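You operate a simulated robot arm through the tools that you are given. There is no shell and no other tool. Be economical: measure what you need, move in short steps, check, and stop when the job is done.

Carry out the task below with a simulated robot arm. There is one attempt and no reset: what you move stays moved.

Task
Swap the sludged strainer in the BATH drawer for the clean one.
Fine: yellow one into the flat grey tub, red one seated in the steel ring, plug left in, drawer shut.

The check looks at the end state, three seconds after you hand in, the way a careful person would. Anything else that was tipped, shoved, dropped, spilled or broken makes it a failure.

Robot
A 6-joint arm with a two-finger parallel gripper, fixed in place. Base frame: the origin is at the foot of the arm, x ahead of it, y to its left, z up. Readings come in mm, degrees, newtons and seconds.
With the tool pointing down near the work surface it reaches from about 100 to 740 mm from the base axis. Its first joint turns from -166.0 to 166.0 degrees. Payload 3.91 kg.
The tool frame sits at the grasp point between the pads (the TCP): z along the fingers, y along the line on which they close. The tips reach 30 mm beyond it. Largest opening 110 mm; finger width 20, thickness 10; the body of the gripper, 48 by 112 mm, starts 55 mm behind the TCP.
Orientation is told as [roll, pitch, yaw] about the base's x, y, z axes, in that order, counted from this pose: with the fingers straight down and closing along the base's y, the tool's x points along the base's -x, its y along +y and its z along -z.

Tools
- The arm moves only by the tool drive_tool. Its argument "motion" is a list of rows, each a list of 3 entries, a list of its own where there are three numbers: the finger opening in mm, from 0 to 110, then the shift along the tool's x, y, z in units of 500 mm (1.0 is 500 mm), then the turn, a rotation vector about the tool's x, y, z in units of 60 degrees (1.0 is 60 degrees). In form: [[grip, [tx, ty, tz], [rx, ry, rz]], ...]. A call has 1 to 10 rows; each row is the pose to reach, as a shift and turn from the pose commanded when the call began, along the tool's axes at that moment. A call with a number of a shift or a turn outside -1 to 1 is refused whole. A row lasts 0.2 s, in which the tool goes at most 50 mm and 8.6 degrees; a call with a longer step from one row to the next is refused whole, and so is a gripper value outside its range. Where a pose cannot be reached the arm comes as near as it can. A force on the tool above 40 N (or 10 N above the force at the start of the call, whichever is more), or a blocked arm, ends the call early, and 0.2 s more pass. Each finger travels about 45 mm/s and halts on what it meets, pressing with about 24 N; the grip force reading is that of the motor and also rises with nothing between the fingers. The clock runs only during rows and for 0.2 s after the last one: add rows that repeat a pose to give the fingers time. The reply holds the time, the measured pose of the TCP, the force on the tool along the base axes, the opening and the grip force, in the units named above and with some noise.
- Cameras (640 x 400 px; columns grow to the right, rows downward): "scene" is fixed at [220.4, -500.9, 1287.2]; the picture's right is [0.84, -0.54, 0.00], its down [-0.29, -0.45, -0.85] and it looks along [0.45, 0.71, -0.53] (base axes); focal length 305 px, centre (320, 200). "wrist" rides on the gripper at [71, 22, -107] in the tool frame; the picture's right is [-0.29, 0.96, 0.00], its down [-0.76, -0.23, -0.61] and it looks along [-0.58, -0.18, 0.79] (tool axes); focal length 243 px, centre (320, 200). There is no depth. A picture from a camera that has moved, and an enlarged one, comes with that camera's place and axes in the base frame and with its lens.
- get_image(camera): a new picture of that camera. It takes no simulated time.
- move_column(by): slides the trunk up (or, below 0, down) by that many mm; the arm rides with it, the base frame stays. It gives what a move gives, with no picture.
- zoom(camera, box): a new picture of the part [left, top, right, bottom] of that camera's present view, enlarged. It takes no simulated time.
- close_job(): hands the job in; it is judged then, once.

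Go step by step. Nothing tells you positions but the pictures and the camera data: compare them with the known pose of the tool, close in by small moves and look again before you grip or let go. The budget is 120 turns and 64 pictures, counting those below and the enlarged ones. Unless the task says otherwise, let go and move clear before handing in, and close with one line.

The tools are called after "Emit:" as a command line: name --argument value ..., lists and objects as JSON in quotes. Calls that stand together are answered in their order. drive_tool: Moves the arm, as the interface text tells. Its arguments: {"type":"object","properties":{"motion":{"type":"array","items":{"type":"array"}}},"required":["motion"]} The other tools are called the same way: move_column (by) slides the trunk up or down; get_image (camera) takes a picture; zoom (camera, box) takes an enlarged picture of a part of a camera's view; close_job () hands the job in.

At the start:

```text
time_s: 0.0
position: [400.9, 96.0, 1112.3]
orientation: [0.0, -0.1, 0.0]
force: [-1.0, -0.3, -0.2]
grip_width: 109.9
grasp_force: 0.0
trunk travel left (down, up): [-525.0, 65.0]
```

scene: 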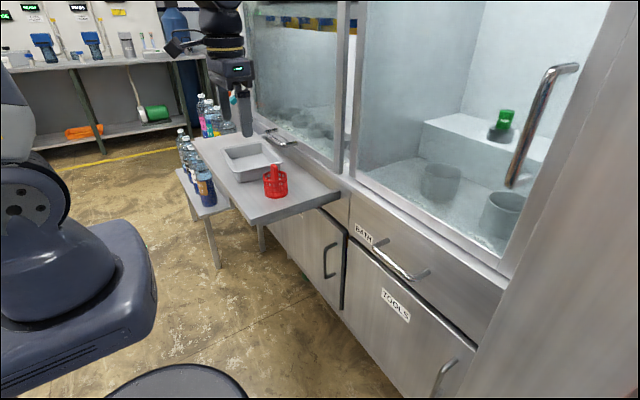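
wrist: 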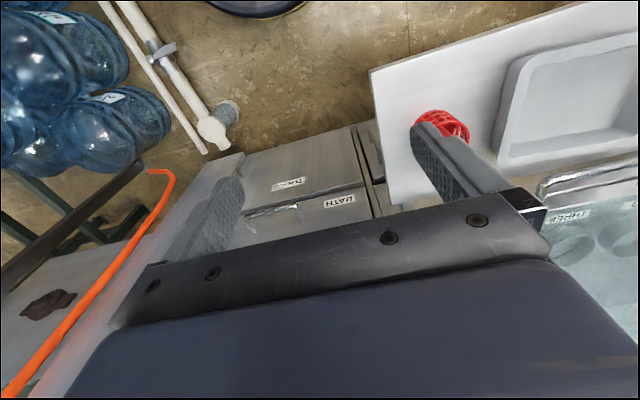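

I see a fume-hood bench with a side shelf holding the grey tub and the red strainer, and the BATH drawer to the right. I'll zoom in to measure things first.

Emit:
zoom --camera "scene" --box '[180, 110, 360, 222]'

Emit:
zoom --camera "scene" --box '[320, 180, 520, 305]'

```text
3.56 times, centred on (270, 166) of scene
camera zoom: at [220.4, -500.9, 1287.2], right [0.84, -0.54, 0.0], down [-0.29, -0.45, -0.85], along [0.45, 0.71, -0.53], focal length 1086 px, centre (498, 321)
```

zoom: 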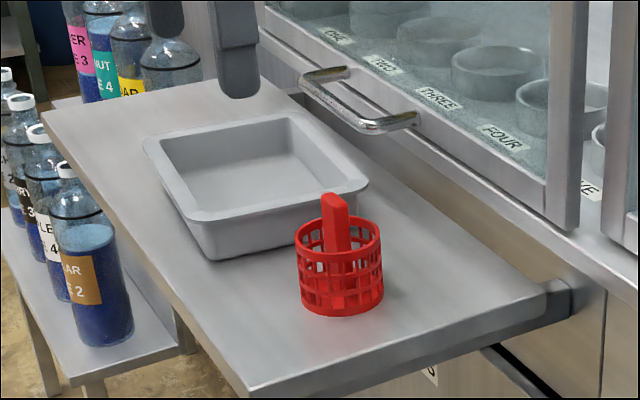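

```text
3.20 times, centred on (420, 242) of scene
camera zoom: at [220.4, -500.9, 1287.2], right [0.84, -0.54, 0.0], down [-0.29, -0.45, -0.85], along [0.45, 0.71, -0.53], focal length 977 px, centre (0, 64)
```

zoom: 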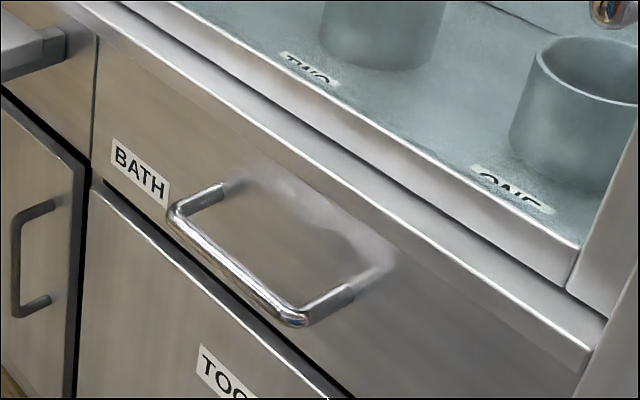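

The height of the shelf isn't obvious; the two views need to be triangulated. I'll enlarge the wrist view.

Emit:
zoom --camera "wrist" --box '[360, 60, 600, 210]'

Emit:
zoom --camera "wrist" --box '[200, 120, 440, 270]'

```text
2.67 times, centred on (480, 135) of wrist
camera zoom: at [328.0, 117.5, 1219.5], right [0.29, 0.96, 0.0], down [0.76, -0.23, 0.61], along [0.58, -0.18, -0.79], focal length 647 px, centre (-107, 373)
```

zoom: 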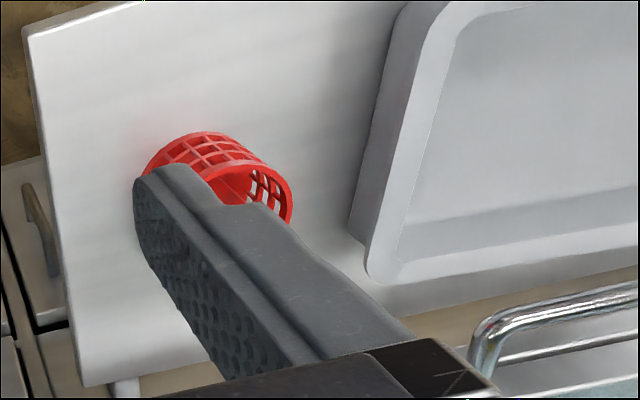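

```text
2.67 times, centred on (320, 195) of wrist
camera zoom: at [328.0, 117.5, 1219.5], right [0.29, 0.96, 0.0], down [0.76, -0.23, 0.61], along [0.58, -0.18, -0.79], focal length 647 px, centre (320, 213)
```

zoom: 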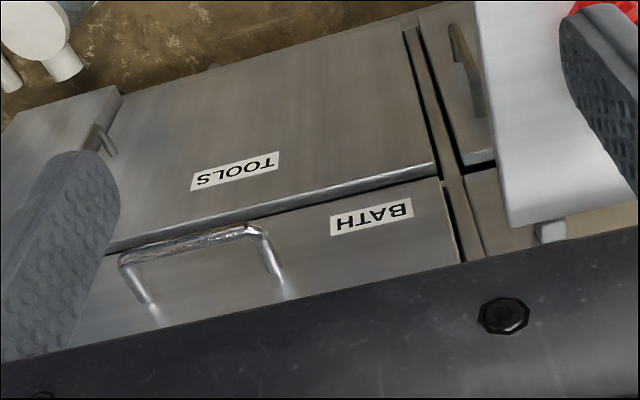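

Triangulated: red strainer about (550, 285, shelf top about 780), BATH handle bar along y at x≈672, z≈750, y −61…−189, drawer front x≈727. I'll move above and in front of the drawer with fingers closed and look again.

Emit:
drive_tool --motion '[[90, [-0.045, -0.063, 0.038], [0, 0, 0]], [70, [-0.09, -0.126, 0.076], [0, 0, 0]], [50, [-0.136, -0.189, 0.113], [0, 0, 0]], [30, [-0.181, -0.252, 0.15], [0, 0, 0]], [10, [-0.226, -0.315, 0.188], [0, 0, 0]], [0, [-0.272, -0.379, 0.226], [0, 0, 0]], [0, [-0.318, -0.442, 0.264], [0, 0, 0]], [0, [-0.318, -0.442, 0.264], [0, 0, 0]]]'

Emit:
get_image --camera "wrist"

Emit:
get_image --camera "scene"

```text
time_s: 1.8
position: [559.7, -123.4, 979.9]
orientation: [0.0, 0.0, -0.1]
force: [-0.1, 0.0, -0.6]
grip_width: 0.2
grasp_force: 24.1
trunk travel left (down, up): [-525.0, 65.0]
```

```text
57 pictures are left
camera wrist: at [488.4, -100.9, 1088.0], right [0.29, 0.96, 0.0], down [0.76, -0.23, 0.61], along [0.58, -0.18, -0.79], focal length 243 px, centre (320, 200)
```

wrist: 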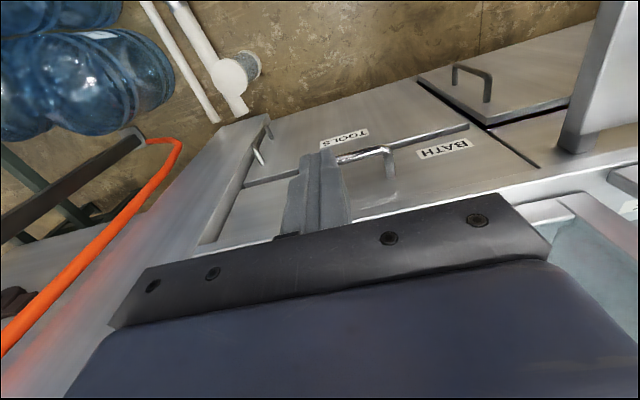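

```text
56 pictures are left
```

scene: 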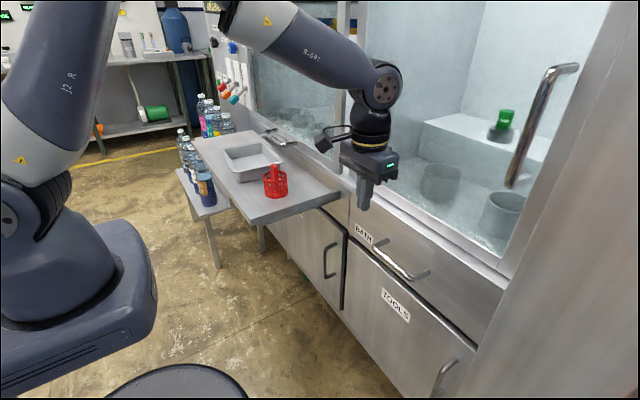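

The bar checks out at z≈755. I'll check the ledge above the drawer before descending.

Emit:
zoom --camera "wrist" --box '[320, 100, 560, 250]'

Emit:
zoom --camera "scene" --box '[320, 140, 520, 300]'

```text
2.67 times, centred on (440, 175) of wrist
camera zoom: at [488.4, -100.9, 1088.0], right [0.29, 0.96, 0.0], down [0.76, -0.23, 0.61], along [0.58, -0.18, -0.79], focal length 647 px, centre (0, 267)
```

zoom: 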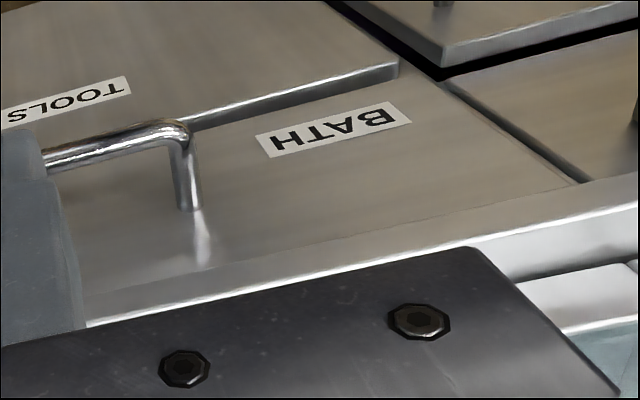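

```text
2.50 times, centred on (420, 220) of scene
camera zoom: at [220.4, -500.9, 1287.2], right [0.84, -0.54, 0.0], down [-0.29, -0.45, -0.85], along [0.45, 0.71, -0.53], focal length 763 px, centre (70, 150)
```

zoom: 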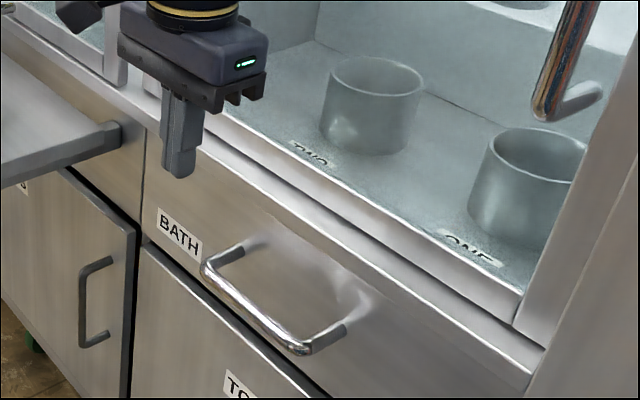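

Drawer front and ledge are flush at x≈723, with about 45 mm of gap behind the bar. I'll tilt the tool 15° forward and place closed fingers just above the gap, then look.

Emit:
drive_tool --motion '[[0, [-0.055, 0, 0.05], [0, -0.05, 0]], [0, [-0.11, 0, 0.11], [0, -0.1, 0]], [0, [-0.165, 0, 0.17], [0, -0.15, 0]], [0, [-0.22, -0.003, 0.23], [0, -0.2, 0]], [0, [-0.272, -0.003, 0.29], [0, -0.25, 0]], [0, [-0.272, -0.003, 0.31], [0, -0.25, 0]]]'

Emit:
zoom --camera "scene" --box '[320, 140, 520, 300]'

Emit:
zoom --camera "wrist" --box '[220, 70, 460, 220]'

```text
time_s: 3.2
position: [692.8, -126.4, 822.6]
orientation: [0.1, -14.8, 0.0]
force: [-25.8, -3.6, -2.1]
grip_width: 0.0
grasp_force: 23.8
trunk travel left (down, up): [-525.0, 65.0]
```

```text
2.50 times, centred on (420, 220) of scene
camera zoom: at [220.4, -500.9, 1287.2], right [0.84, -0.54, 0.0], down [-0.29, -0.45, -0.85], along [0.45, 0.71, -0.53], focal length 763 px, centre (70, 150)
```

zoom: 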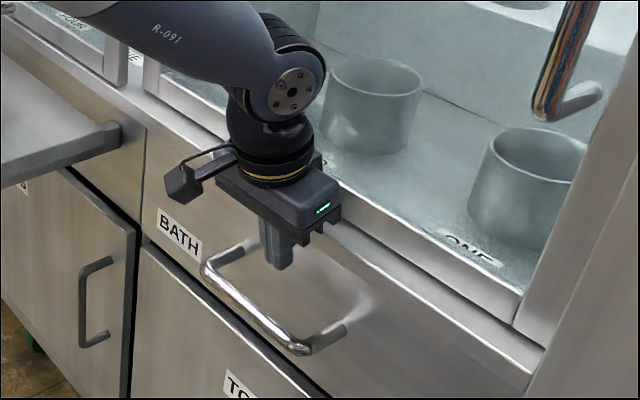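

```text
2.67 times, centred on (340, 145) of wrist
camera zoom: at [595.9, -104.3, 910.2], right [0.28, 0.96, 0.07], down [0.58, -0.23, 0.78], along [0.76, -0.18, -0.62], focal length 647 px, centre (267, 347)
```

zoom: 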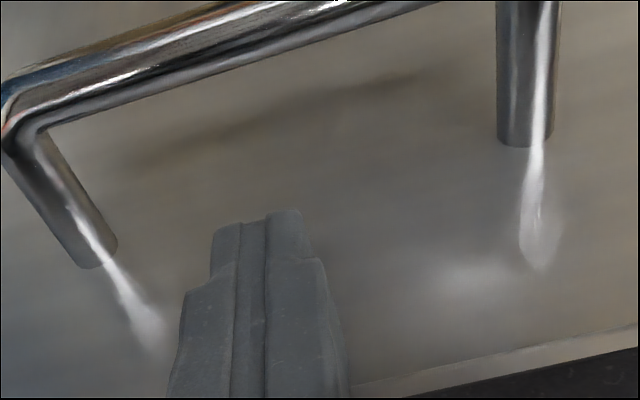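

There's a 26 N push in −x: the fingertip is touching the drawer front (so front x≈710). I'll back off 8 mm and reduce the tilt slightly.

Emit:
drive_tool --motion '[[0, [0.0149, 0, -0.004], [0, 0.05, 0]], [0, [0.0149, 0, -0.004], [0, 0.05, 0]]]'

Emit:
zoom --camera "wrist" --box '[220, 70, 460, 220]'

```text
time_s: 3.8
position: [688.3, -126.1, 825.2]
orientation: [0.0, -12.3, 0.0]
force: [0.3, 0.1, 0.1]
grip_width: 0.0
grasp_force: 23.8
trunk travel left (down, up): [-525.0, 65.0]
```

```text
2.67 times, centred on (340, 145) of wrist
camera zoom: at [596.2, -104.2, 916.4], right [0.28, 0.96, 0.06], down [0.61, -0.23, 0.75], along [0.74, -0.18, -0.65], focal length 647 px, centre (267, 347)
```

zoom: 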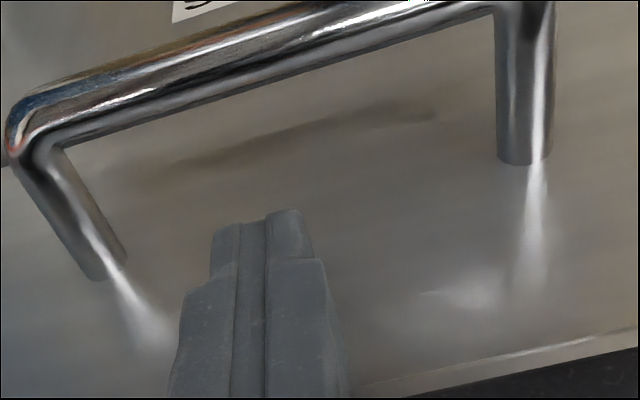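

Clear now. Bar's inner edge is at x≈677, so I'll descend straight behind the bar.

Emit:
drive_tool --motion '[[0, [0.0064, 0, 0.03], [0, 0, 0]], [0, [0.0127, 0, 0.06], [0, 0, 0]], [0, [0.019, 0, 0.09], [0, 0, 0]], [0, [0.0254, 0, 0.119], [0, 0, 0]], [0, [0.0254, 0, 0.119], [0, 0, 0]]]'

Emit:
zoom --camera "scene" --box '[360, 180, 480, 280]'

```text
time_s: 4.5
position: [691.8, -127.6, 801.9]
orientation: [-0.1, -13.1, 0.1]
force: [-17.4, 1.6, 23.4]
grip_width: 0.0
grasp_force: 24.2
trunk travel left (down, up): [-525.0, 65.0]
stopped in row 3: the force on the tool passed its limit (the readings are from after the stop); the commanded pose is now the measured one
```

```text
4.00 times, centred on (420, 230) of scene
camera zoom: at [220.4, -500.9, 1287.2], right [0.84, -0.54, 0.0], down [-0.29, -0.45, -0.85], along [0.45, 0.71, -0.53], focal length 1221 px, centre (-80, 80)
```

zoom: 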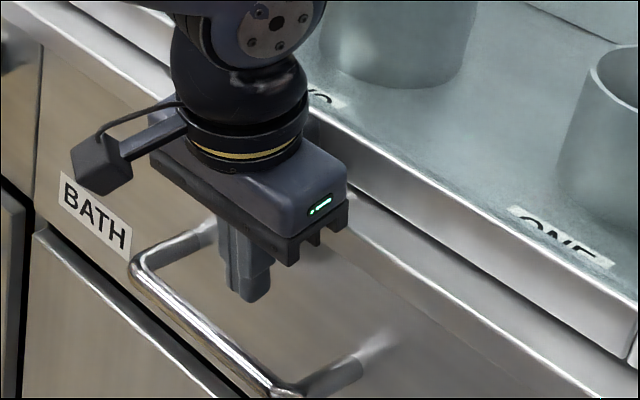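

The gripper body hit the lip of the ledge above the drawer (about x≈700, z≈858), so more tilt is needed. I'll back out, tilt to 30°, and approach along the tool axis.

Emit:
drive_tool --motion '[[0, [0.0536, 0.005, -0.0412], [0, 0, 0]], [0, [0.0536, 0.005, -0.0412], [0, -0.1, 0]], [0, [0.0536, 0.005, -0.0412], [0, -0.2, 0]], [0, [0.0536, 0.005, -0.0412], [0, -0.282, 0]], [0, [0.0536, 0.005, -0.0412], [0, -0.282, 0]]]'

Emit:
get_image --camera "wrist"

Emit:
zoom --camera "scene" --box '[340, 150, 500, 280]'

```text
time_s: 5.7
position: [661.9, -125.3, 810.0]
orientation: [-0.1, -29.8, -0.1]
force: [0.2, 0.7, -0.3]
grip_width: 0.0
grasp_force: 23.6
trunk travel left (down, up): [-525.0, 65.0]
```

```text
49 pictures are left
camera wrist: at [546.5, -103.0, 869.6], right [0.25, 0.96, 0.14], down [0.36, -0.23, 0.91], along [0.9, -0.18, -0.4], focal length 243 px, centre (320, 200)
```

wrist: 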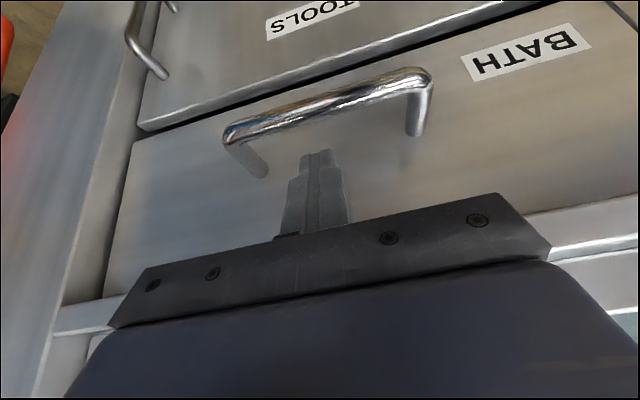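

```text
3.08 times, centred on (420, 215) of scene
camera zoom: at [220.4, -500.9, 1287.2], right [0.84, -0.54, 0.0], down [-0.29, -0.45, -0.85], along [0.45, 0.71, -0.53], focal length 939 px, centre (12, 154)
```

zoom: 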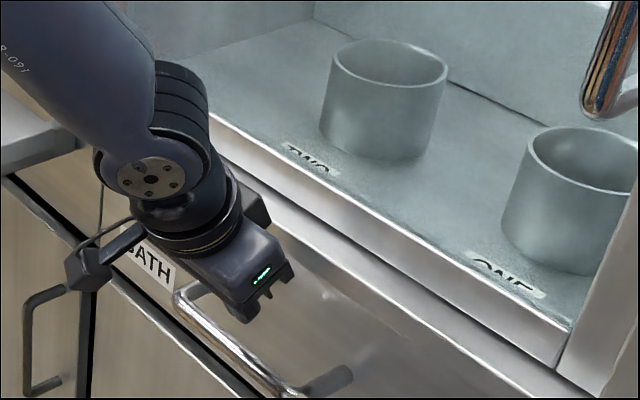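

The refined bar position is x≈671, z≈748, with the drawer front at x≈731, so there is a good gap. I'll advance 64 mm along the tool axis.

Emit:
drive_tool --motion '[[0, [0, 0, 0.032], [0, 0, 0]], [0, [0, 0, 0.064], [0, 0, 0]], [0, [0, 0, 0.096], [0, 0, 0]], [0, [0, 0, 0.128], [0, 0, 0]], [0, [0, 0, 0.128], [0, 0, 0]]]'

Emit:
get_image --camera "wrist"

```text
time_s: 6.9
position: [692.1, -126.0, 754.3]
orientation: [-0.1, -29.6, 0.1]
force: [-0.7, -0.1, 0.4]
grip_width: 0.0
grasp_force: 23.8
trunk travel left (down, up): [-525.0, 65.0]
```

```text
47 pictures are left
camera wrist: at [577.5, -103.8, 812.3], right [0.25, 0.96, 0.14], down [0.36, -0.23, 0.9], along [0.9, -0.18, -0.4], focal length 243 px, centre (320, 200)
```

wrist: 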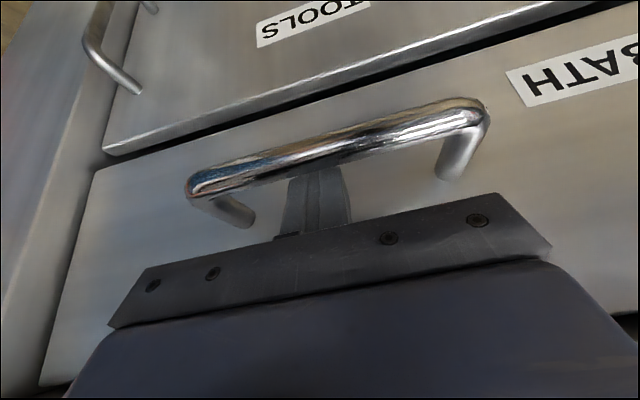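

Fingers are hooked behind the bar with no contact force. Pulling the drawer out along −x.

Emit:
drive_tool --motion '[[0, [0.03, 0, -0.017], [0, 0, 0]], [0, [0.06, 0, -0.034], [0, 0, 0]], [0, [0.09, 0, -0.051], [0, 0, 0]], [0, [0.12, 0, -0.068], [0, 0, 0]], [0, [0.15, 0, -0.086], [0, 0, 0]], [0, [0.18, 0, -0.103], [0, 0, 0]], [0, [0.21, 0, -0.12], [0, 0, 0]], [0, [0.24, 0, -0.137], [0, 0, 0]], [0, [0.27, 0, -0.155], [0, 0, 0]]]'

Emit:
get_image --camera "scene"

```text
time_s: 8.9
position: [537.4, -128.3, 753.8]
orientation: [-0.1, -29.6, -0.2]
force: [0.4, 0.9, 1.0]
grip_width: 0.0
grasp_force: 23.9
trunk travel left (down, up): [-525.0, 65.0]
```

```text
46 pictures are left
```

scene: 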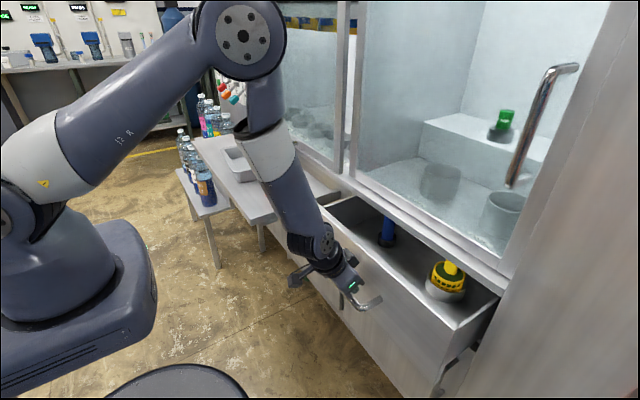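

The drawer is about 155 mm open; the yellow strainer sits far back (about x≈775, y≈−200) with a blue plug further left. I need it open more, so I'll keep pulling.

Emit:
drive_tool --motion '[[0, [0.03, 0, -0.017], [0, 0, 0]], [0, [0.06, 0, -0.034], [0, 0, 0]], [0, [0.09, 0, -0.051], [0, 0, 0]], [0, [0.12, 0, -0.068], [0, 0, 0]], [0, [0.15, 0, -0.086], [0, 0, 0]], [0, [0.18, 0, -0.103], [0, 0, 0]], [0, [0.21, 0, -0.12], [0, 0, 0]], [0, [0.24, 0, -0.137], [0, 0, 0]]]'

Emit:
get_image --camera "scene"

```text
time_s: 10.7
position: [420.0, -139.3, 771.9]
orientation: [1.4, -29.1, -0.6]
force: [0.4, 0.0, -0.7]
grip_width: 0.0
grasp_force: 24.2
out of reach, approached as far as the arm can: row 6, 7, 8
trunk travel left (down, up): [-525.0, 65.0]
```

```text
45 pictures are left
```

scene: 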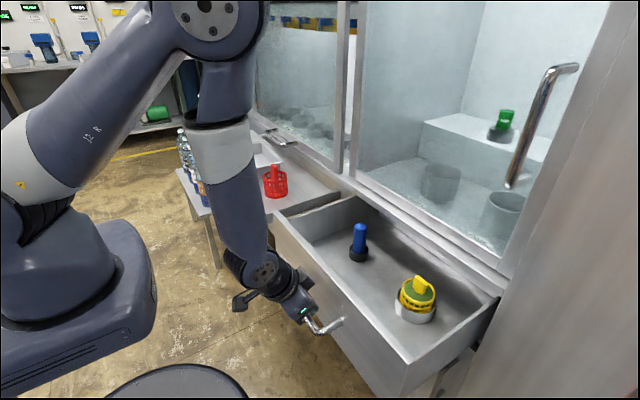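

The drawer is now about 270 mm open and the finger has nearly ridden off the bar because of the arm's reach limit. I'll lift clear and straighten the tool.

Emit:
drive_tool --motion '[[0, [-0.083, 0, -0.036], [0, 0, 0]], [0, [-0.127, 0, -0.114], [0, 0, 0]], [0, [-0.172, 0, -0.192], [0, 0, 0]], [0, [-0.212, 0, -0.261], [0, 0, 0]], [0, [-0.212, 0, -0.261], [0, 0.12, 0]], [0, [-0.212, 0, -0.261], [0, 0.24, 0]], [0, [-0.212, 0, -0.261], [0, 0.36, 0]], [0, [-0.212, 0, -0.261], [0, 0.49, 0]], [0, [-0.212, 0, -0.261], [0, 0.49, 0]]]'

Emit:
get_image --camera "wrist"

Emit:
get_image --camera "scene"

```text
time_s: 12.7
position: [450.8, -139.8, 938.5]
orientation: [-0.2, -0.2, -0.1]
force: [0.1, -0.7, 0.2]
grip_width: 0.0
grasp_force: 24.2
trunk travel left (down, up): [-525.0, 65.0]
```

```text
44 pictures are left
camera wrist: at [378.3, -117.8, 1046.2], right [0.29, 0.96, 0.0], down [0.76, -0.23, 0.61], along [0.58, -0.18, -0.79], focal length 243 px, centre (320, 200)
```

wrist: 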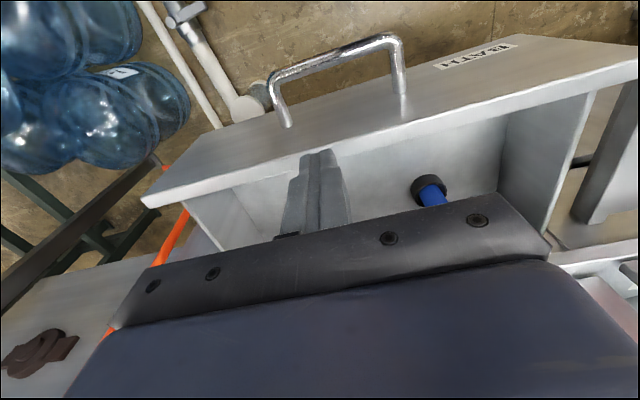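

```text
43 pictures are left
```

scene: 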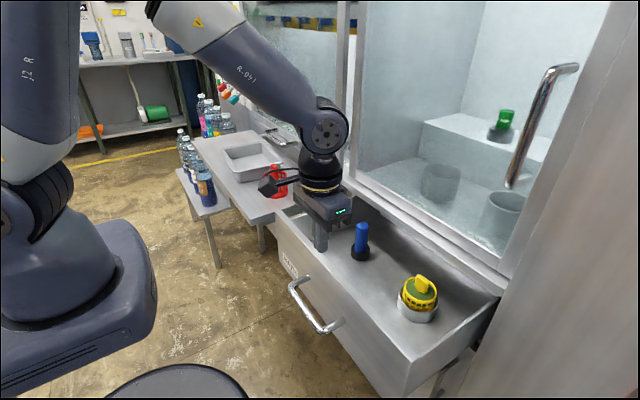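

The bar is now at x≈421, so the drawer is about 250 mm open. I'll move above the yellow strainer with the fingers open to locate it.

Emit:
drive_tool --motion '[[20, [-0.07, -0.027, 0], [0, 0, 0]], [40, [-0.14, -0.054, 0], [0, 0, 0]], [60, [-0.21, -0.081, 0], [0, 0, 0]], [80, [-0.28, -0.107, 0], [0, 0, 0]], [100, [-0.34, -0.134, 0], [0, 0, 0]], [110, [-0.34, -0.134, 0], [0, 0, 0]], [110, [-0.34, -0.134, 0], [0, 0, 0]]]'

Emit:
get_image --camera "wrist"

Emit:
zoom --camera "scene" --box '[330, 200, 490, 330]'

```text
time_s: 14.3
position: [617.7, -207.0, 940.8]
orientation: [-0.2, -0.3, -0.1]
force: [-0.4, 0.6, 0.3]
grip_width: 110.0
grasp_force: 0.0
trunk travel left (down, up): [-525.0, 65.0]
```

```text
42 pictures are left
camera wrist: at [546.3, -184.9, 1048.9], right [0.29, 0.96, 0.0], down [0.76, -0.23, 0.61], along [0.59, -0.18, -0.79], focal length 243 px, centre (320, 200)
```

wrist: 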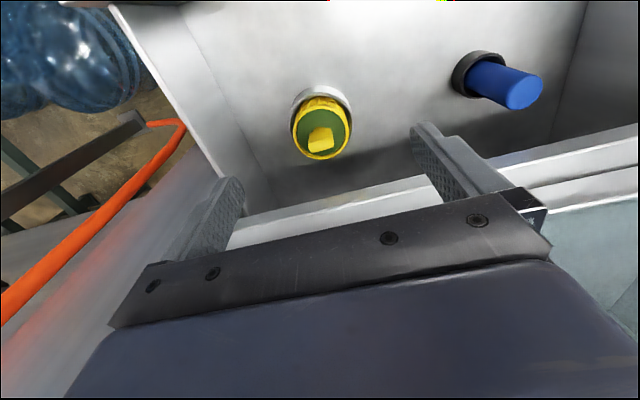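

```text
3.08 times, centred on (410, 265) of scene
camera zoom: at [220.4, -500.9, 1287.2], right [0.84, -0.54, 0.0], down [-0.29, -0.45, -0.85], along [0.45, 0.71, -0.53], focal length 939 px, centre (43, 0)
```

zoom: 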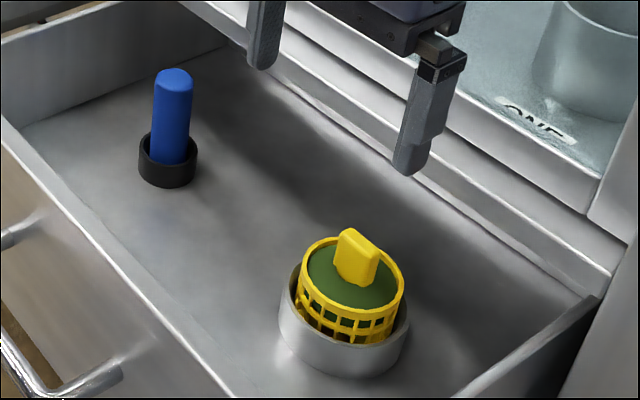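

I see the sludge-filled strainer with a tab handle, sitting in a steel ring. Must carry it level. Zooming for the tab's location and direction.

Emit:
zoom --camera "wrist" --box '[260, 70, 388, 170]'

Emit:
zoom --camera "scene" --box '[390, 260, 450, 330]'

```text
4.00 times, centred on (324, 120) of wrist
camera zoom: at [546.3, -184.9, 1048.9], right [0.29, 0.96, 0.0], down [0.76, -0.23, 0.61], along [0.59, -0.18, -0.79], focal length 970 px, centre (304, 520)
```

zoom: 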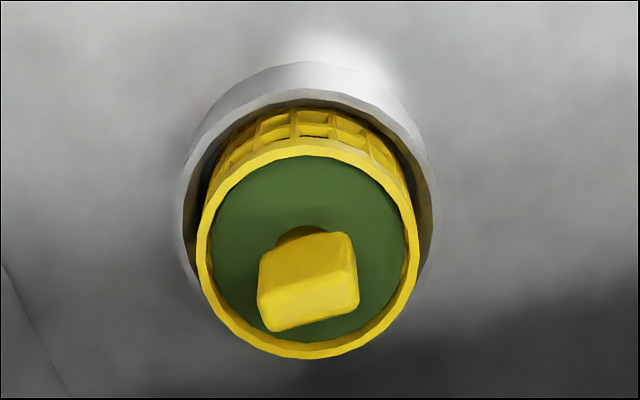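

```text
5.71 times, centred on (420, 295) of scene
camera zoom: at [220.4, -500.9, 1287.2], right [0.84, -0.54, 0.0], down [-0.29, -0.45, -0.85], along [0.45, 0.71, -0.53], focal length 1744 px, centre (-251, -343)
```

zoom: 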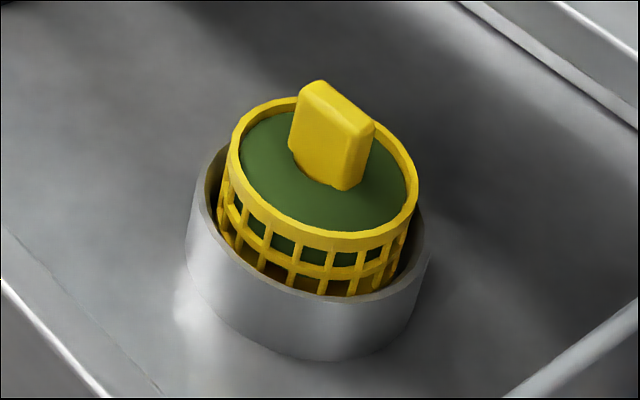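

The tab (about 28 mm along y, thin in x) has its top at (669, −220, 778), rim z≈743. I'll use a 15° tilted tool, closing along y, to keep clear of the lip; first a pre-grasp pose above the tab.

Emit:
drive_tool --motion '[[100, [-0.02, -0.006, 0.05], [0, -0.07, 0]], [90, [-0.04, -0.013, 0.1], [0, -0.14, 0]], [80, [-0.06, -0.02, 0.15], [0, -0.2, 0]], [70, [-0.08, -0.026, 0.2], [0, -0.25, 0]], [60, [-0.094, -0.026, 0.222], [0, -0.25, 0]], [60, [-0.094, -0.026, 0.222], [0, -0.25, 0]]]'

Emit:
zoom --camera "wrist" --box '[200, 40, 440, 190]'

Emit:
zoom --camera "scene" --box '[360, 210, 480, 330]'

```text
time_s: 15.7
position: [668.0, -218.5, 827.5]
orientation: [0.0, -15.3, 0.0]
force: [0.2, -0.2, -0.6]
grip_width: 60.1
grasp_force: 0.1
trunk travel left (down, up): [-525.0, 65.0]
```

```text
2.67 times, centred on (320, 115) of wrist
camera zoom: at [571.1, -196.9, 913.3], right [0.28, 0.96, 0.08], down [0.57, -0.23, 0.79], along [0.77, -0.18, -0.61], focal length 647 px, centre (320, 427)
```

zoom: 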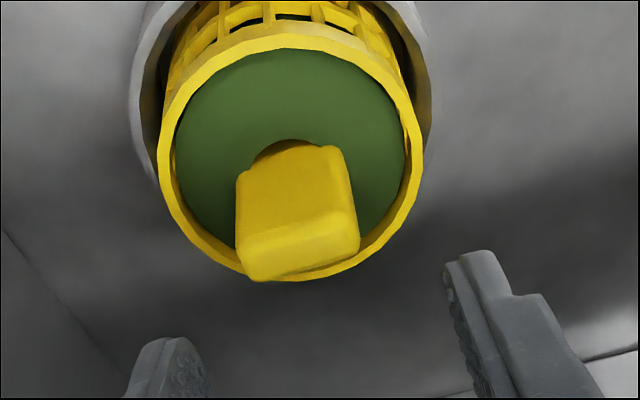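

```text
3.33 times, centred on (420, 270) of scene
camera zoom: at [220.4, -500.9, 1287.2], right [0.84, -0.54, 0.0], down [-0.29, -0.45, -0.85], along [0.45, 0.71, -0.53], focal length 1018 px, centre (-13, -33)
```

zoom: 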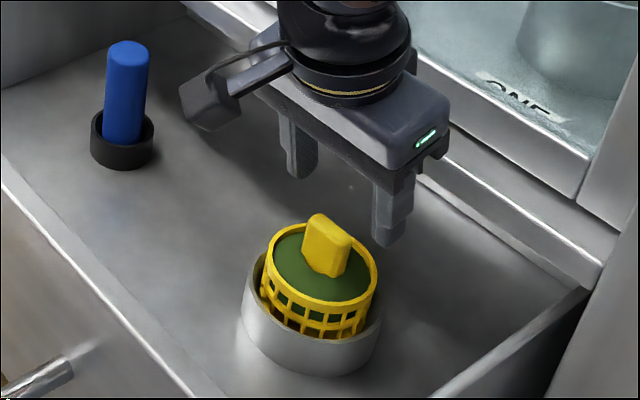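

Tab confirmed at (669, −221, 778). Descending vertically so that the tips straddle it just above the rim.

Emit:
drive_tool --motion '[[60, [0.008, -0.002, 0.023], [0, 0, 0]], [60, [0.016, -0.004, 0.046], [0, 0, 0]], [60, [0.024, -0.004, 0.069], [0, 0, 0]], [60, [0.031, -0.004, 0.091], [0, 0, 0]], [60, [0.031, -0.004, 0.091], [0, 0, 0]]]'

Emit:
get_image --camera "wrist"

Emit:
zoom --camera "scene" --box '[370, 230, 470, 330]'

```text
time_s: 16.9
position: [665.8, -222.1, 781.7]
orientation: [-0.1, -15.5, 0.0]
force: [0.0, 1.2, 9.8]
grip_width: 59.9
grasp_force: 0.0
trunk travel left (down, up): [-525.0, 65.0]
```

```text
36 pictures are left
camera wrist: at [567.2, -200.2, 866.9], right [0.28, 0.96, 0.08], down [0.57, -0.23, 0.79], along [0.77, -0.18, -0.61], focal length 243 px, centre (320, 200)
```

wrist: 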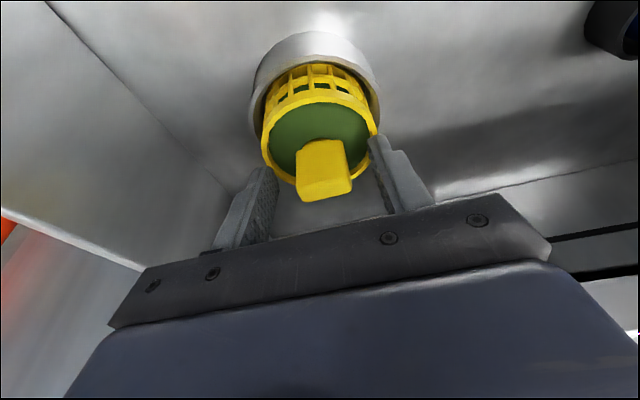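

```text
4.00 times, centred on (420, 280) of scene
camera zoom: at [220.4, -500.9, 1287.2], right [0.84, -0.54, 0.0], down [-0.29, -0.45, -0.85], along [0.45, 0.71, -0.53], focal length 1221 px, centre (-80, -120)
```

zoom: 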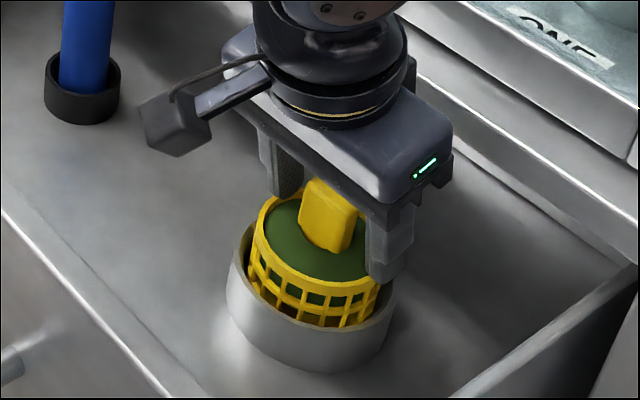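

A fingertip is resting lightly on the rim (9.8 N), so I'll rise 5 mm and then close on the tab.

Emit:
drive_tool --motion '[[60, [-0.003, 0.002, -0.01], [0, 0, 0]], [50, [-0.003, 0.002, -0.01], [0, 0, 0]], [40, [-0.003, 0.002, -0.01], [0, 0, 0]], [30, [-0.003, 0.002, -0.01], [0, 0, 0]], [20, [-0.003, 0.002, -0.01], [0, 0, 0]], [15, [-0.003, 0.002, -0.01], [0, 0, 0]], [15, [-0.003, 0.002, -0.01], [0, 0, 0]]]'

Emit:
zoom --camera "wrist" --box '[200, 20, 440, 240]'

```text
time_s: 18.5
position: [664.1, -222.0, 785.0]
orientation: [-0.1, -15.3, 0.0]
force: [-0.7, 0.6, 0.5]
grip_width: 29.9
grasp_force: 24.1
trunk travel left (down, up): [-525.0, 65.0]
```

```text
1.82 times, centred on (320, 130) of wrist
camera zoom: at [566.7, -199.5, 870.8], right [0.28, 0.96, 0.08], down [0.57, -0.23, 0.79], along [0.77, -0.18, -0.61], focal length 441 px, centre (320, 327)
```

zoom: 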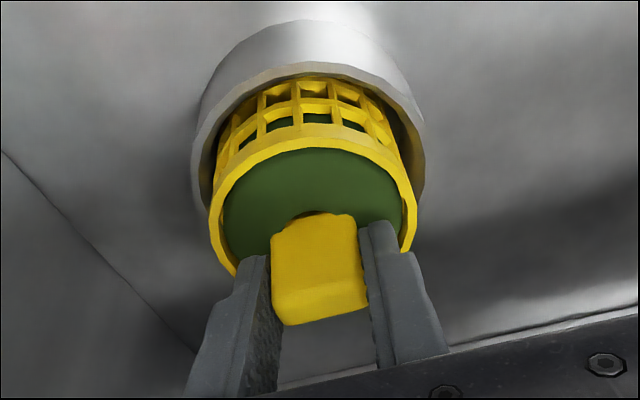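

Gripped at 29.9 mm. I'll lift 65 mm straight up gently (below the lip), then look before moving back.

Emit:
drive_tool --motion '[[15, [-0.0043, 0, -0.0157], [0, 0, 0]], [15, [-0.0107, 0, -0.0392], [0, 0, 0]], [15, [-0.0172, 0, -0.0627], [0, 0, 0]], [15, [-0.0236, 0, -0.0862], [0, 0, 0]], [15, [-0.03, 0, -0.1097], [0, 0, 0]], [15, [-0.0343, 0, -0.1254], [0, 0, 0]], [15, [-0.0343, 0, -0.1254], [0, 0, 0]]]'

Emit:
zoom --camera "scene" --box '[360, 210, 480, 330]'

```text
time_s: 20.1
position: [663.2, -220.5, 850.7]
orientation: [-0.1, -15.3, 0.0]
force: [0.5, 0.5, -1.1]
grip_width: 29.7
grasp_force: 23.9
trunk travel left (down, up): [-525.0, 65.0]
```

```text
3.33 times, centred on (420, 270) of scene
camera zoom: at [220.4, -500.9, 1287.2], right [0.84, -0.54, 0.0], down [-0.29, -0.45, -0.85], along [0.45, 0.71, -0.53], focal length 1018 px, centre (-13, -33)
```

zoom: 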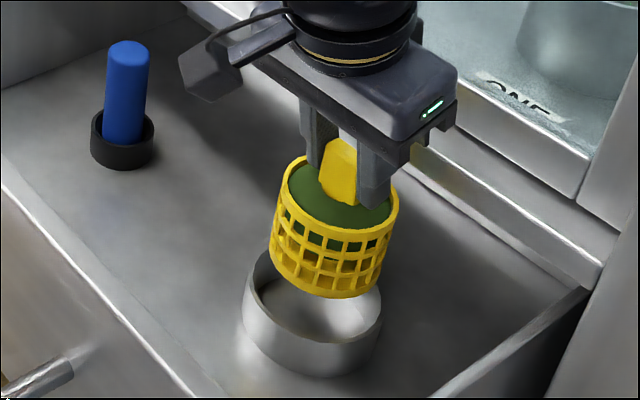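

Strainer is clear of the ring (bottom about z 733, ring rim about 711). Move back 70 mm to clear the lip, then up to travel height.

Emit:
drive_tool --motion '[[15, [0.0338, 0, -0.0093], [0, 0, 0]], [15, [0.0675, 0, -0.0185], [0, 0, 0]], [15, [0.1013, 0, -0.0278], [0, 0, 0]], [15, [0.135, 0, -0.037], [0, 0, 0]], [15, [0.1227, 0, -0.082], [0, 0, 0]], [15, [0.1103, 0, -0.127], [0, 0, 0]], [15, [0.098, 0, -0.172], [0, 0, 0]], [15, [0.0857, 0, -0.217], [0, 0, 0]], [15, [0.0733, 0, -0.262], [0, 0, 0]], [15, [0.061, 0, -0.307], [0, 0, 0]]]'

Emit:
get_image --camera "scene"

```text
time_s: 22.3
position: [597.0, -219.0, 992.3]
orientation: [0.0, -15.3, 0.0]
force: [-0.2, 0.6, -0.6]
grip_width: 29.6
grasp_force: 23.7
trunk travel left (down, up): [-525.0, 65.0]
```

```text
32 pictures are left
```

scene: 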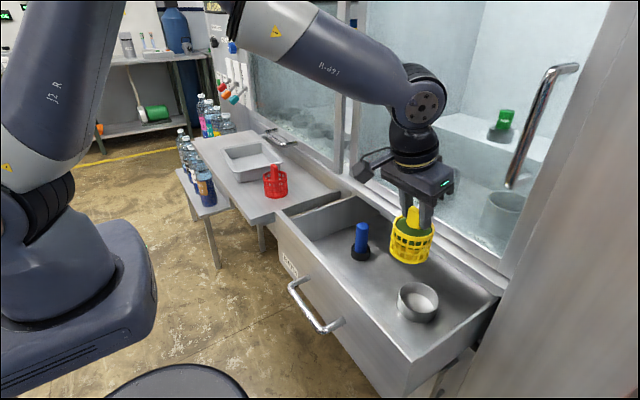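

Strainer is level and at travel height. The tub is around x 475–625, y 365–595, rim z≈842; I'll rise a bit more and carry the strainer left over the shelf.

Emit:
drive_tool --motion '[[15, [-0.0127, 0, -0.0463], [0, 0, 0]], [15, [-0.0253, 0.02, -0.0926], [0, 0, 0]], [15, [-0.0116, 0.08, -0.0963], [0, 0, 0]], [15, [0.002, 0.16, -0.1], [0, 0, 0]], [15, [0.016, 0.24, -0.104], [0, 0, 0]], [15, [0.03, 0.32, -0.108], [0, 0, 0]], [15, [0.043, 0.4, -0.111], [0, 0, 0]], [15, [0.057, 0.48, -0.115], [0, 0, 0]], [15, [0.07, 0.56, -0.119], [0, 0, 0]], [15, [0.085, 0.62, -0.1226], [0, 0, 0]]]'

Emit:
drive_tool --motion '[[15, [0, 0.06, 0], [0, 0, 0]], [15, [0, 0.14, 0], [0, 0, 0]], [15, [0, 0.22, 0], [0, 0, 0]], [15, [0, 0.3, 0], [0, 0, 0]], [15, [0, 0.38, 0], [0, 0, 0]], [15, [0, 0.42, 0], [0, 0, 0]], [15, [0, 0.42, 0], [0, 0, 0]]]'

Emit:
get_image --camera "scene"

Emit:
get_image --camera "wrist"

```text
time_s: 24.5
position: [536.6, 90.1, 1035.2]
orientation: [0.1, -15.3, -0.1]
force: [0.4, 0.0, -1.7]
grip_width: 29.9
grasp_force: 24.1
trunk travel left (down, up): [-525.0, 65.0]
```

```text
time_s: 26.1
position: [536.4, 300.4, 1038.8]
orientation: [-0.1, -15.2, 0.0]
force: [0.3, 0.3, -0.9]
grip_width: 29.7
grasp_force: 23.4
trunk travel left (down, up): [-525.0, 65.0]
```

```text
31 pictures are left
```

scene: 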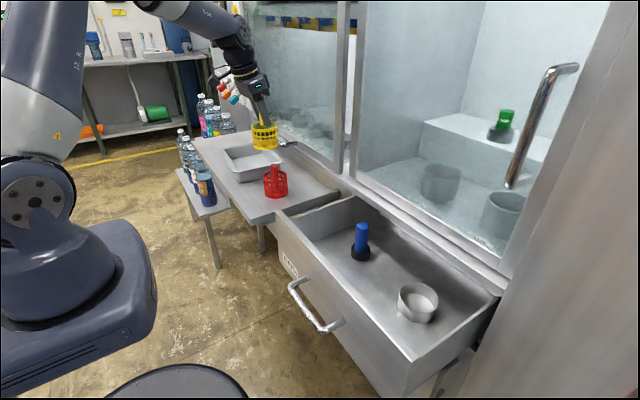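

```text
30 pictures are left
camera wrist: at [438.5, 322.0, 1124.1], right [0.28, 0.96, 0.08], down [0.57, -0.23, 0.79], along [0.77, -0.18, -0.61], focal length 243 px, centre (320, 200)
```

wrist: 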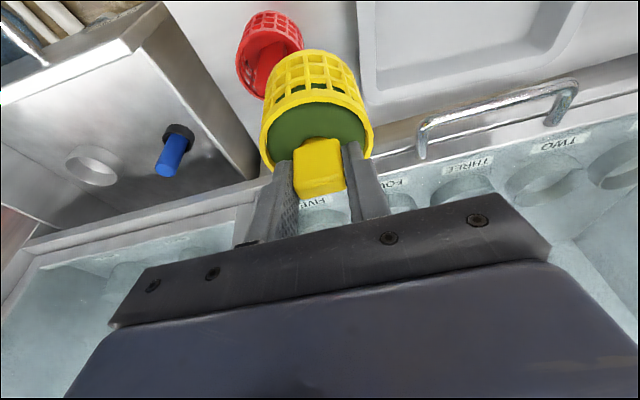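

Tub corner reads as (612–620, 360), consistent. I'll move to above the tub (about 543, 455) and verify.

Emit:
drive_tool --motion '[[15, [-0.003, 0.06, 0], [0, 0, 0]], [15, [-0.006, 0.14, 0.001], [0, 0, 0]], [15, [-0.009, 0.22, 0.002], [0, 0, 0]], [15, [-0.012, 0.28, 0.003], [0, 0, 0]], [15, [-0.012, 0.31, 0.003], [0, 0, 0]], [15, [-0.012, 0.31, 0.003], [0, 0, 0]]]'

Emit:
zoom --camera "scene" --box '[180, 70, 340, 210]'

Emit:
get_image --camera "wrist"

```text
time_s: 27.5
position: [543.9, 455.1, 1038.8]
orientation: [-0.1, -15.3, 0.0]
force: [1.4, 0.4, -1.4]
grip_width: 29.7
grasp_force: 23.7
trunk travel left (down, up): [-525.0, 65.0]
```

```text
2.86 times, centred on (260, 140) of scene
camera zoom: at [220.4, -500.9, 1287.2], right [0.84, -0.54, 0.0], down [-0.29, -0.45, -0.85], along [0.45, 0.71, -0.53], focal length 872 px, centre (491, 371)
```

zoom: 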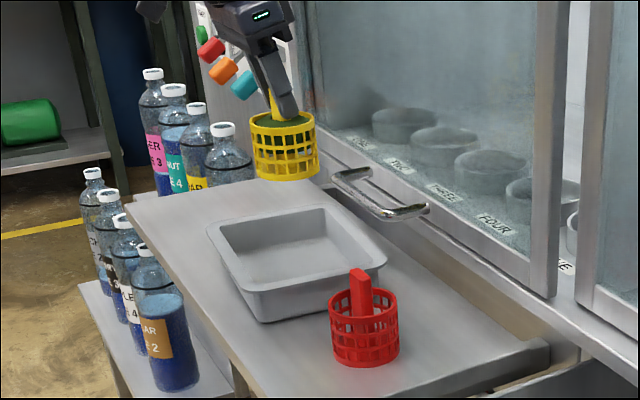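

```text
28 pictures are left
camera wrist: at [446.6, 476.8, 1124.4], right [0.28, 0.96, 0.08], down [0.57, -0.23, 0.79], along [0.77, -0.18, -0.61], focal length 243 px, centre (320, 200)
```

wrist: 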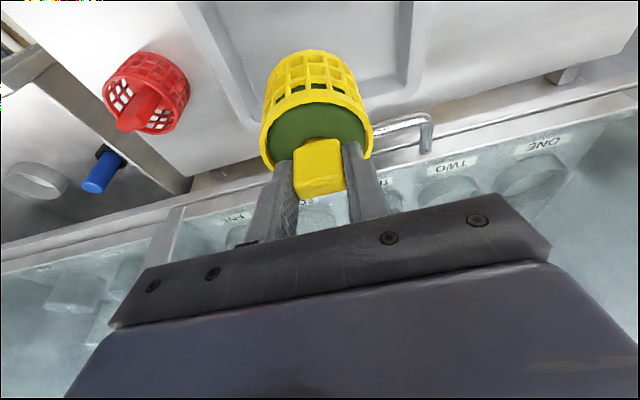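

The tub rim spans about x 472–632, y 375–592, so I'll aim the strainer centre at about (552, 475) and descend to just above the floor.

Emit:
drive_tool --motion '[[15, [0.0, 0.02, 0.002], [0, 0, 0]], [15, [-0.002, 0.04, 0.01], [0, 0, 0]], [15, [0.008, 0.04, 0.05], [0, 0, 0]], [15, [0.018, 0.04, 0.09], [0, 0, 0]], [15, [0.028, 0.04, 0.13], [0, 0, 0]], [15, [0.038, 0.04, 0.17], [0, 0, 0]], [15, [0.048, 0.04, 0.206], [0, 0, 0]], [15, [0.058, 0.04, 0.241], [0, 0, 0]], [15, [0.058, 0.04, 0.241], [0, 0, 0]]]'

Emit:
zoom --camera "scene" --box '[200, 100, 320, 210]'

Emit:
get_image --camera "wrist"

```text
time_s: 29.5
position: [548.7, 476.0, 913.4]
orientation: [-0.1, -15.3, -0.1]
force: [0.4, 0.5, -1.0]
grip_width: 29.6
grasp_force: 24.2
trunk travel left (down, up): [-525.0, 65.0]
```

```text
3.64 times, centred on (260, 155) of scene
camera zoom: at [220.4, -500.9, 1287.2], right [0.84, -0.54, 0.0], down [-0.29, -0.45, -0.85], along [0.45, 0.71, -0.53], focal length 1110 px, centre (538, 364)
```

zoom: 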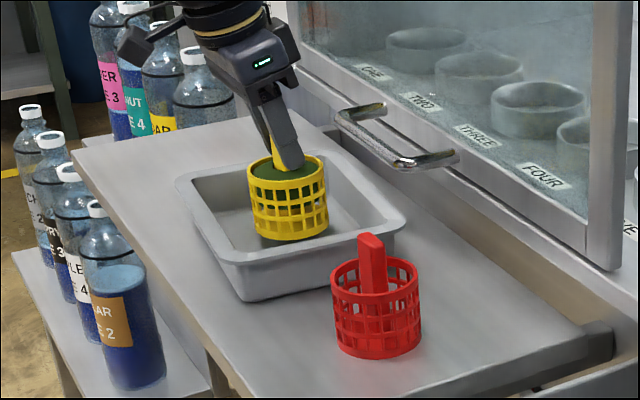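

```text
26 pictures are left
camera wrist: at [451.0, 496.7, 999.3], right [0.28, 0.96, 0.08], down [0.57, -0.23, 0.79], along [0.77, -0.18, -0.61], focal length 243 px, centre (320, 200)
```

wrist: 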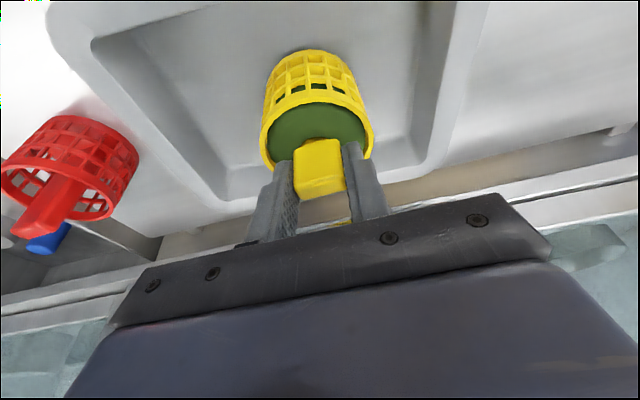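

It is well inside the tub. Lowering in small steps until contact.

Emit:
drive_tool --motion '[[15, [0.0021, 0, 0.0077], [0, 0, 0]], [15, [0.0042, 0, 0.0154], [0, 0, 0]], [15, [0.0063, 0, 0.0232], [0, 0, 0]], [15, [0.0063, 0, 0.0232], [0, 0, 0]]]'

Emit:
drive_tool --motion '[[15, [0.001, 0, 0.004], [0, 0, 0]], [15, [0.0021, 0, 0.0077], [0, 0, 0]], [15, [0.0021, 0, 0.0077], [0, 0, 0]]]'

```text
time_s: 30.5
position: [547.5, 474.7, 902.8]
orientation: [0.0, -15.3, 0.0]
force: [0.1, -0.2, -1.4]
grip_width: 29.6
grasp_force: 24.2
trunk travel left (down, up): [-525.0, 65.0]
```

```text
time_s: 31.3
position: [548.0, 474.9, 900.0]
orientation: [0.0, -15.4, 0.1]
force: [1.3, -0.5, 6.9]
grip_width: 29.6
grasp_force: 23.9
trunk travel left (down, up): [-525.0, 65.0]
```

Contact at TCP z≈900 (7 N). Opening the fingers slightly to release, then checking.

Emit:
drive_tool --motion '[[35, [-0.0005, 0, -0.002], [0, 0, 0]], [42, [-0.0005, 0, -0.002], [0, 0, 0]], [46, [-0.0005, 0, -0.002], [0, 0, 0]], [46, [-0.0005, 0, -0.002], [0, 0, 0]]]'

Emit:
drive_tool --motion '[[46, [-0.0053, 0, -0.0193], [0, 0, 0]], [46, [-0.0106, 0, -0.0387], [0, 0, 0]], [46, [-0.016, 0, -0.058], [0, 0, 0]], [46, [-0.024, 0, -0.087], [0, 0, 0]], [46, [-0.032, 0, -0.116], [0, 0, 0]], [46, [-0.048, 0, -0.174], [0, 0, 0]], [46, [-0.064, 0, -0.232], [0, 0, 0]]]'

Emit:
zoom --camera "scene" --box '[200, 100, 320, 210]'

```text
time_s: 32.3
position: [548.4, 475.1, 901.2]
orientation: [-0.1, -15.3, 0.0]
force: [0.0, 0.5, 0.1]
grip_width: 46.1
grasp_force: 0.0
trunk travel left (down, up): [-525.0, 65.0]
```

```text
time_s: 33.9
position: [547.6, 475.8, 1018.1]
orientation: [-0.1, -15.2, 0.0]
force: [-0.7, -0.5, 0.3]
grip_width: 46.0
grasp_force: 0.0
trunk travel left (down, up): [-525.0, 65.0]
```

```text
3.64 times, centred on (260, 155) of scene
camera zoom: at [220.4, -500.9, 1287.2], right [0.84, -0.54, 0.0], down [-0.29, -0.45, -0.85], along [0.45, 0.71, -0.53], focal length 1110 px, centre (538, 364)
```

zoom: 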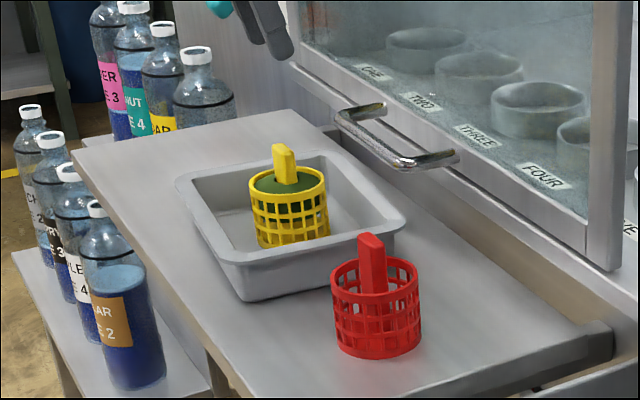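

The yellow strainer stands in the tub. Now I'll move toward the red one for a close look.

Emit:
drive_tool --motion '[[60, [0.02, -0.075, 0], [0, 0, 0]], [80, [0.04, -0.15, 0], [0, 0, 0]], [80, [0.06, -0.225, 0.004], [0, 0, 0]], [80, [0.08, -0.3, 0.008], [0, 0, 0]], [80, [0.098, -0.374, 0.01], [0, 0, 0]], [80, [0.098, -0.374, 0.01], [0, 0, 0]]]'

Emit:
zoom --camera "wrist" --box '[220, 30, 420, 180]'

Emit:
zoom --camera "scene" --box '[250, 150, 310, 210]'

```text
time_s: 35.3
position: [500.8, 290.0, 1002.2]
orientation: [0.1, -15.3, 0.1]
force: [-0.2, 0.1, 0.0]
grip_width: 80.0
grasp_force: 0.1
trunk travel left (down, up): [-525.0, 65.0]
```

```text
2.67 times, centred on (320, 105) of wrist
camera zoom: at [404.2, 311.5, 1088.0], right [0.28, 0.96, 0.08], down [0.57, -0.23, 0.79], along [0.77, -0.18, -0.61], focal length 647 px, centre (320, 453)
```

zoom: 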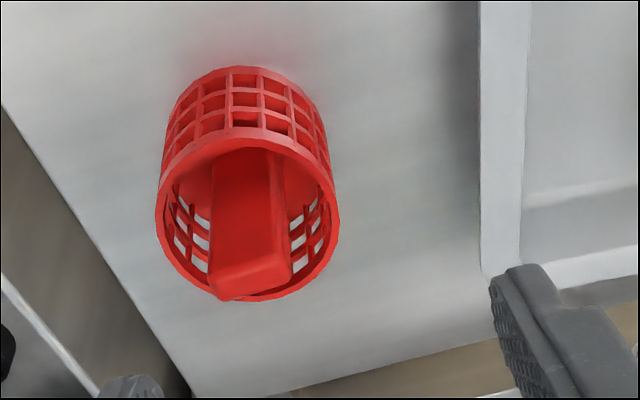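

```text
6.67 times, centred on (280, 180) of scene
camera zoom: at [220.4, -500.9, 1287.2], right [0.84, -0.54, 0.0], down [-0.29, -0.45, -0.85], along [0.45, 0.71, -0.53], focal length 2035 px, centre (587, 333)
```

zoom: 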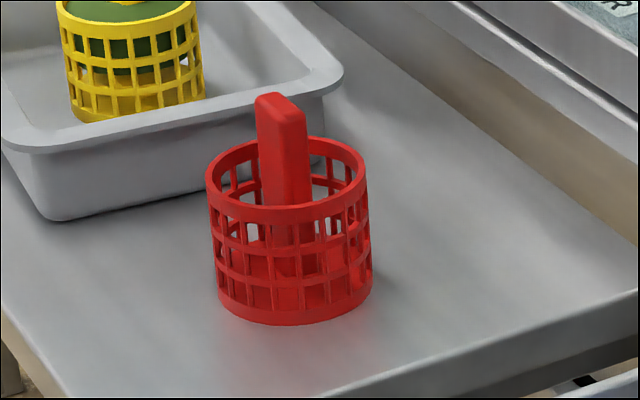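

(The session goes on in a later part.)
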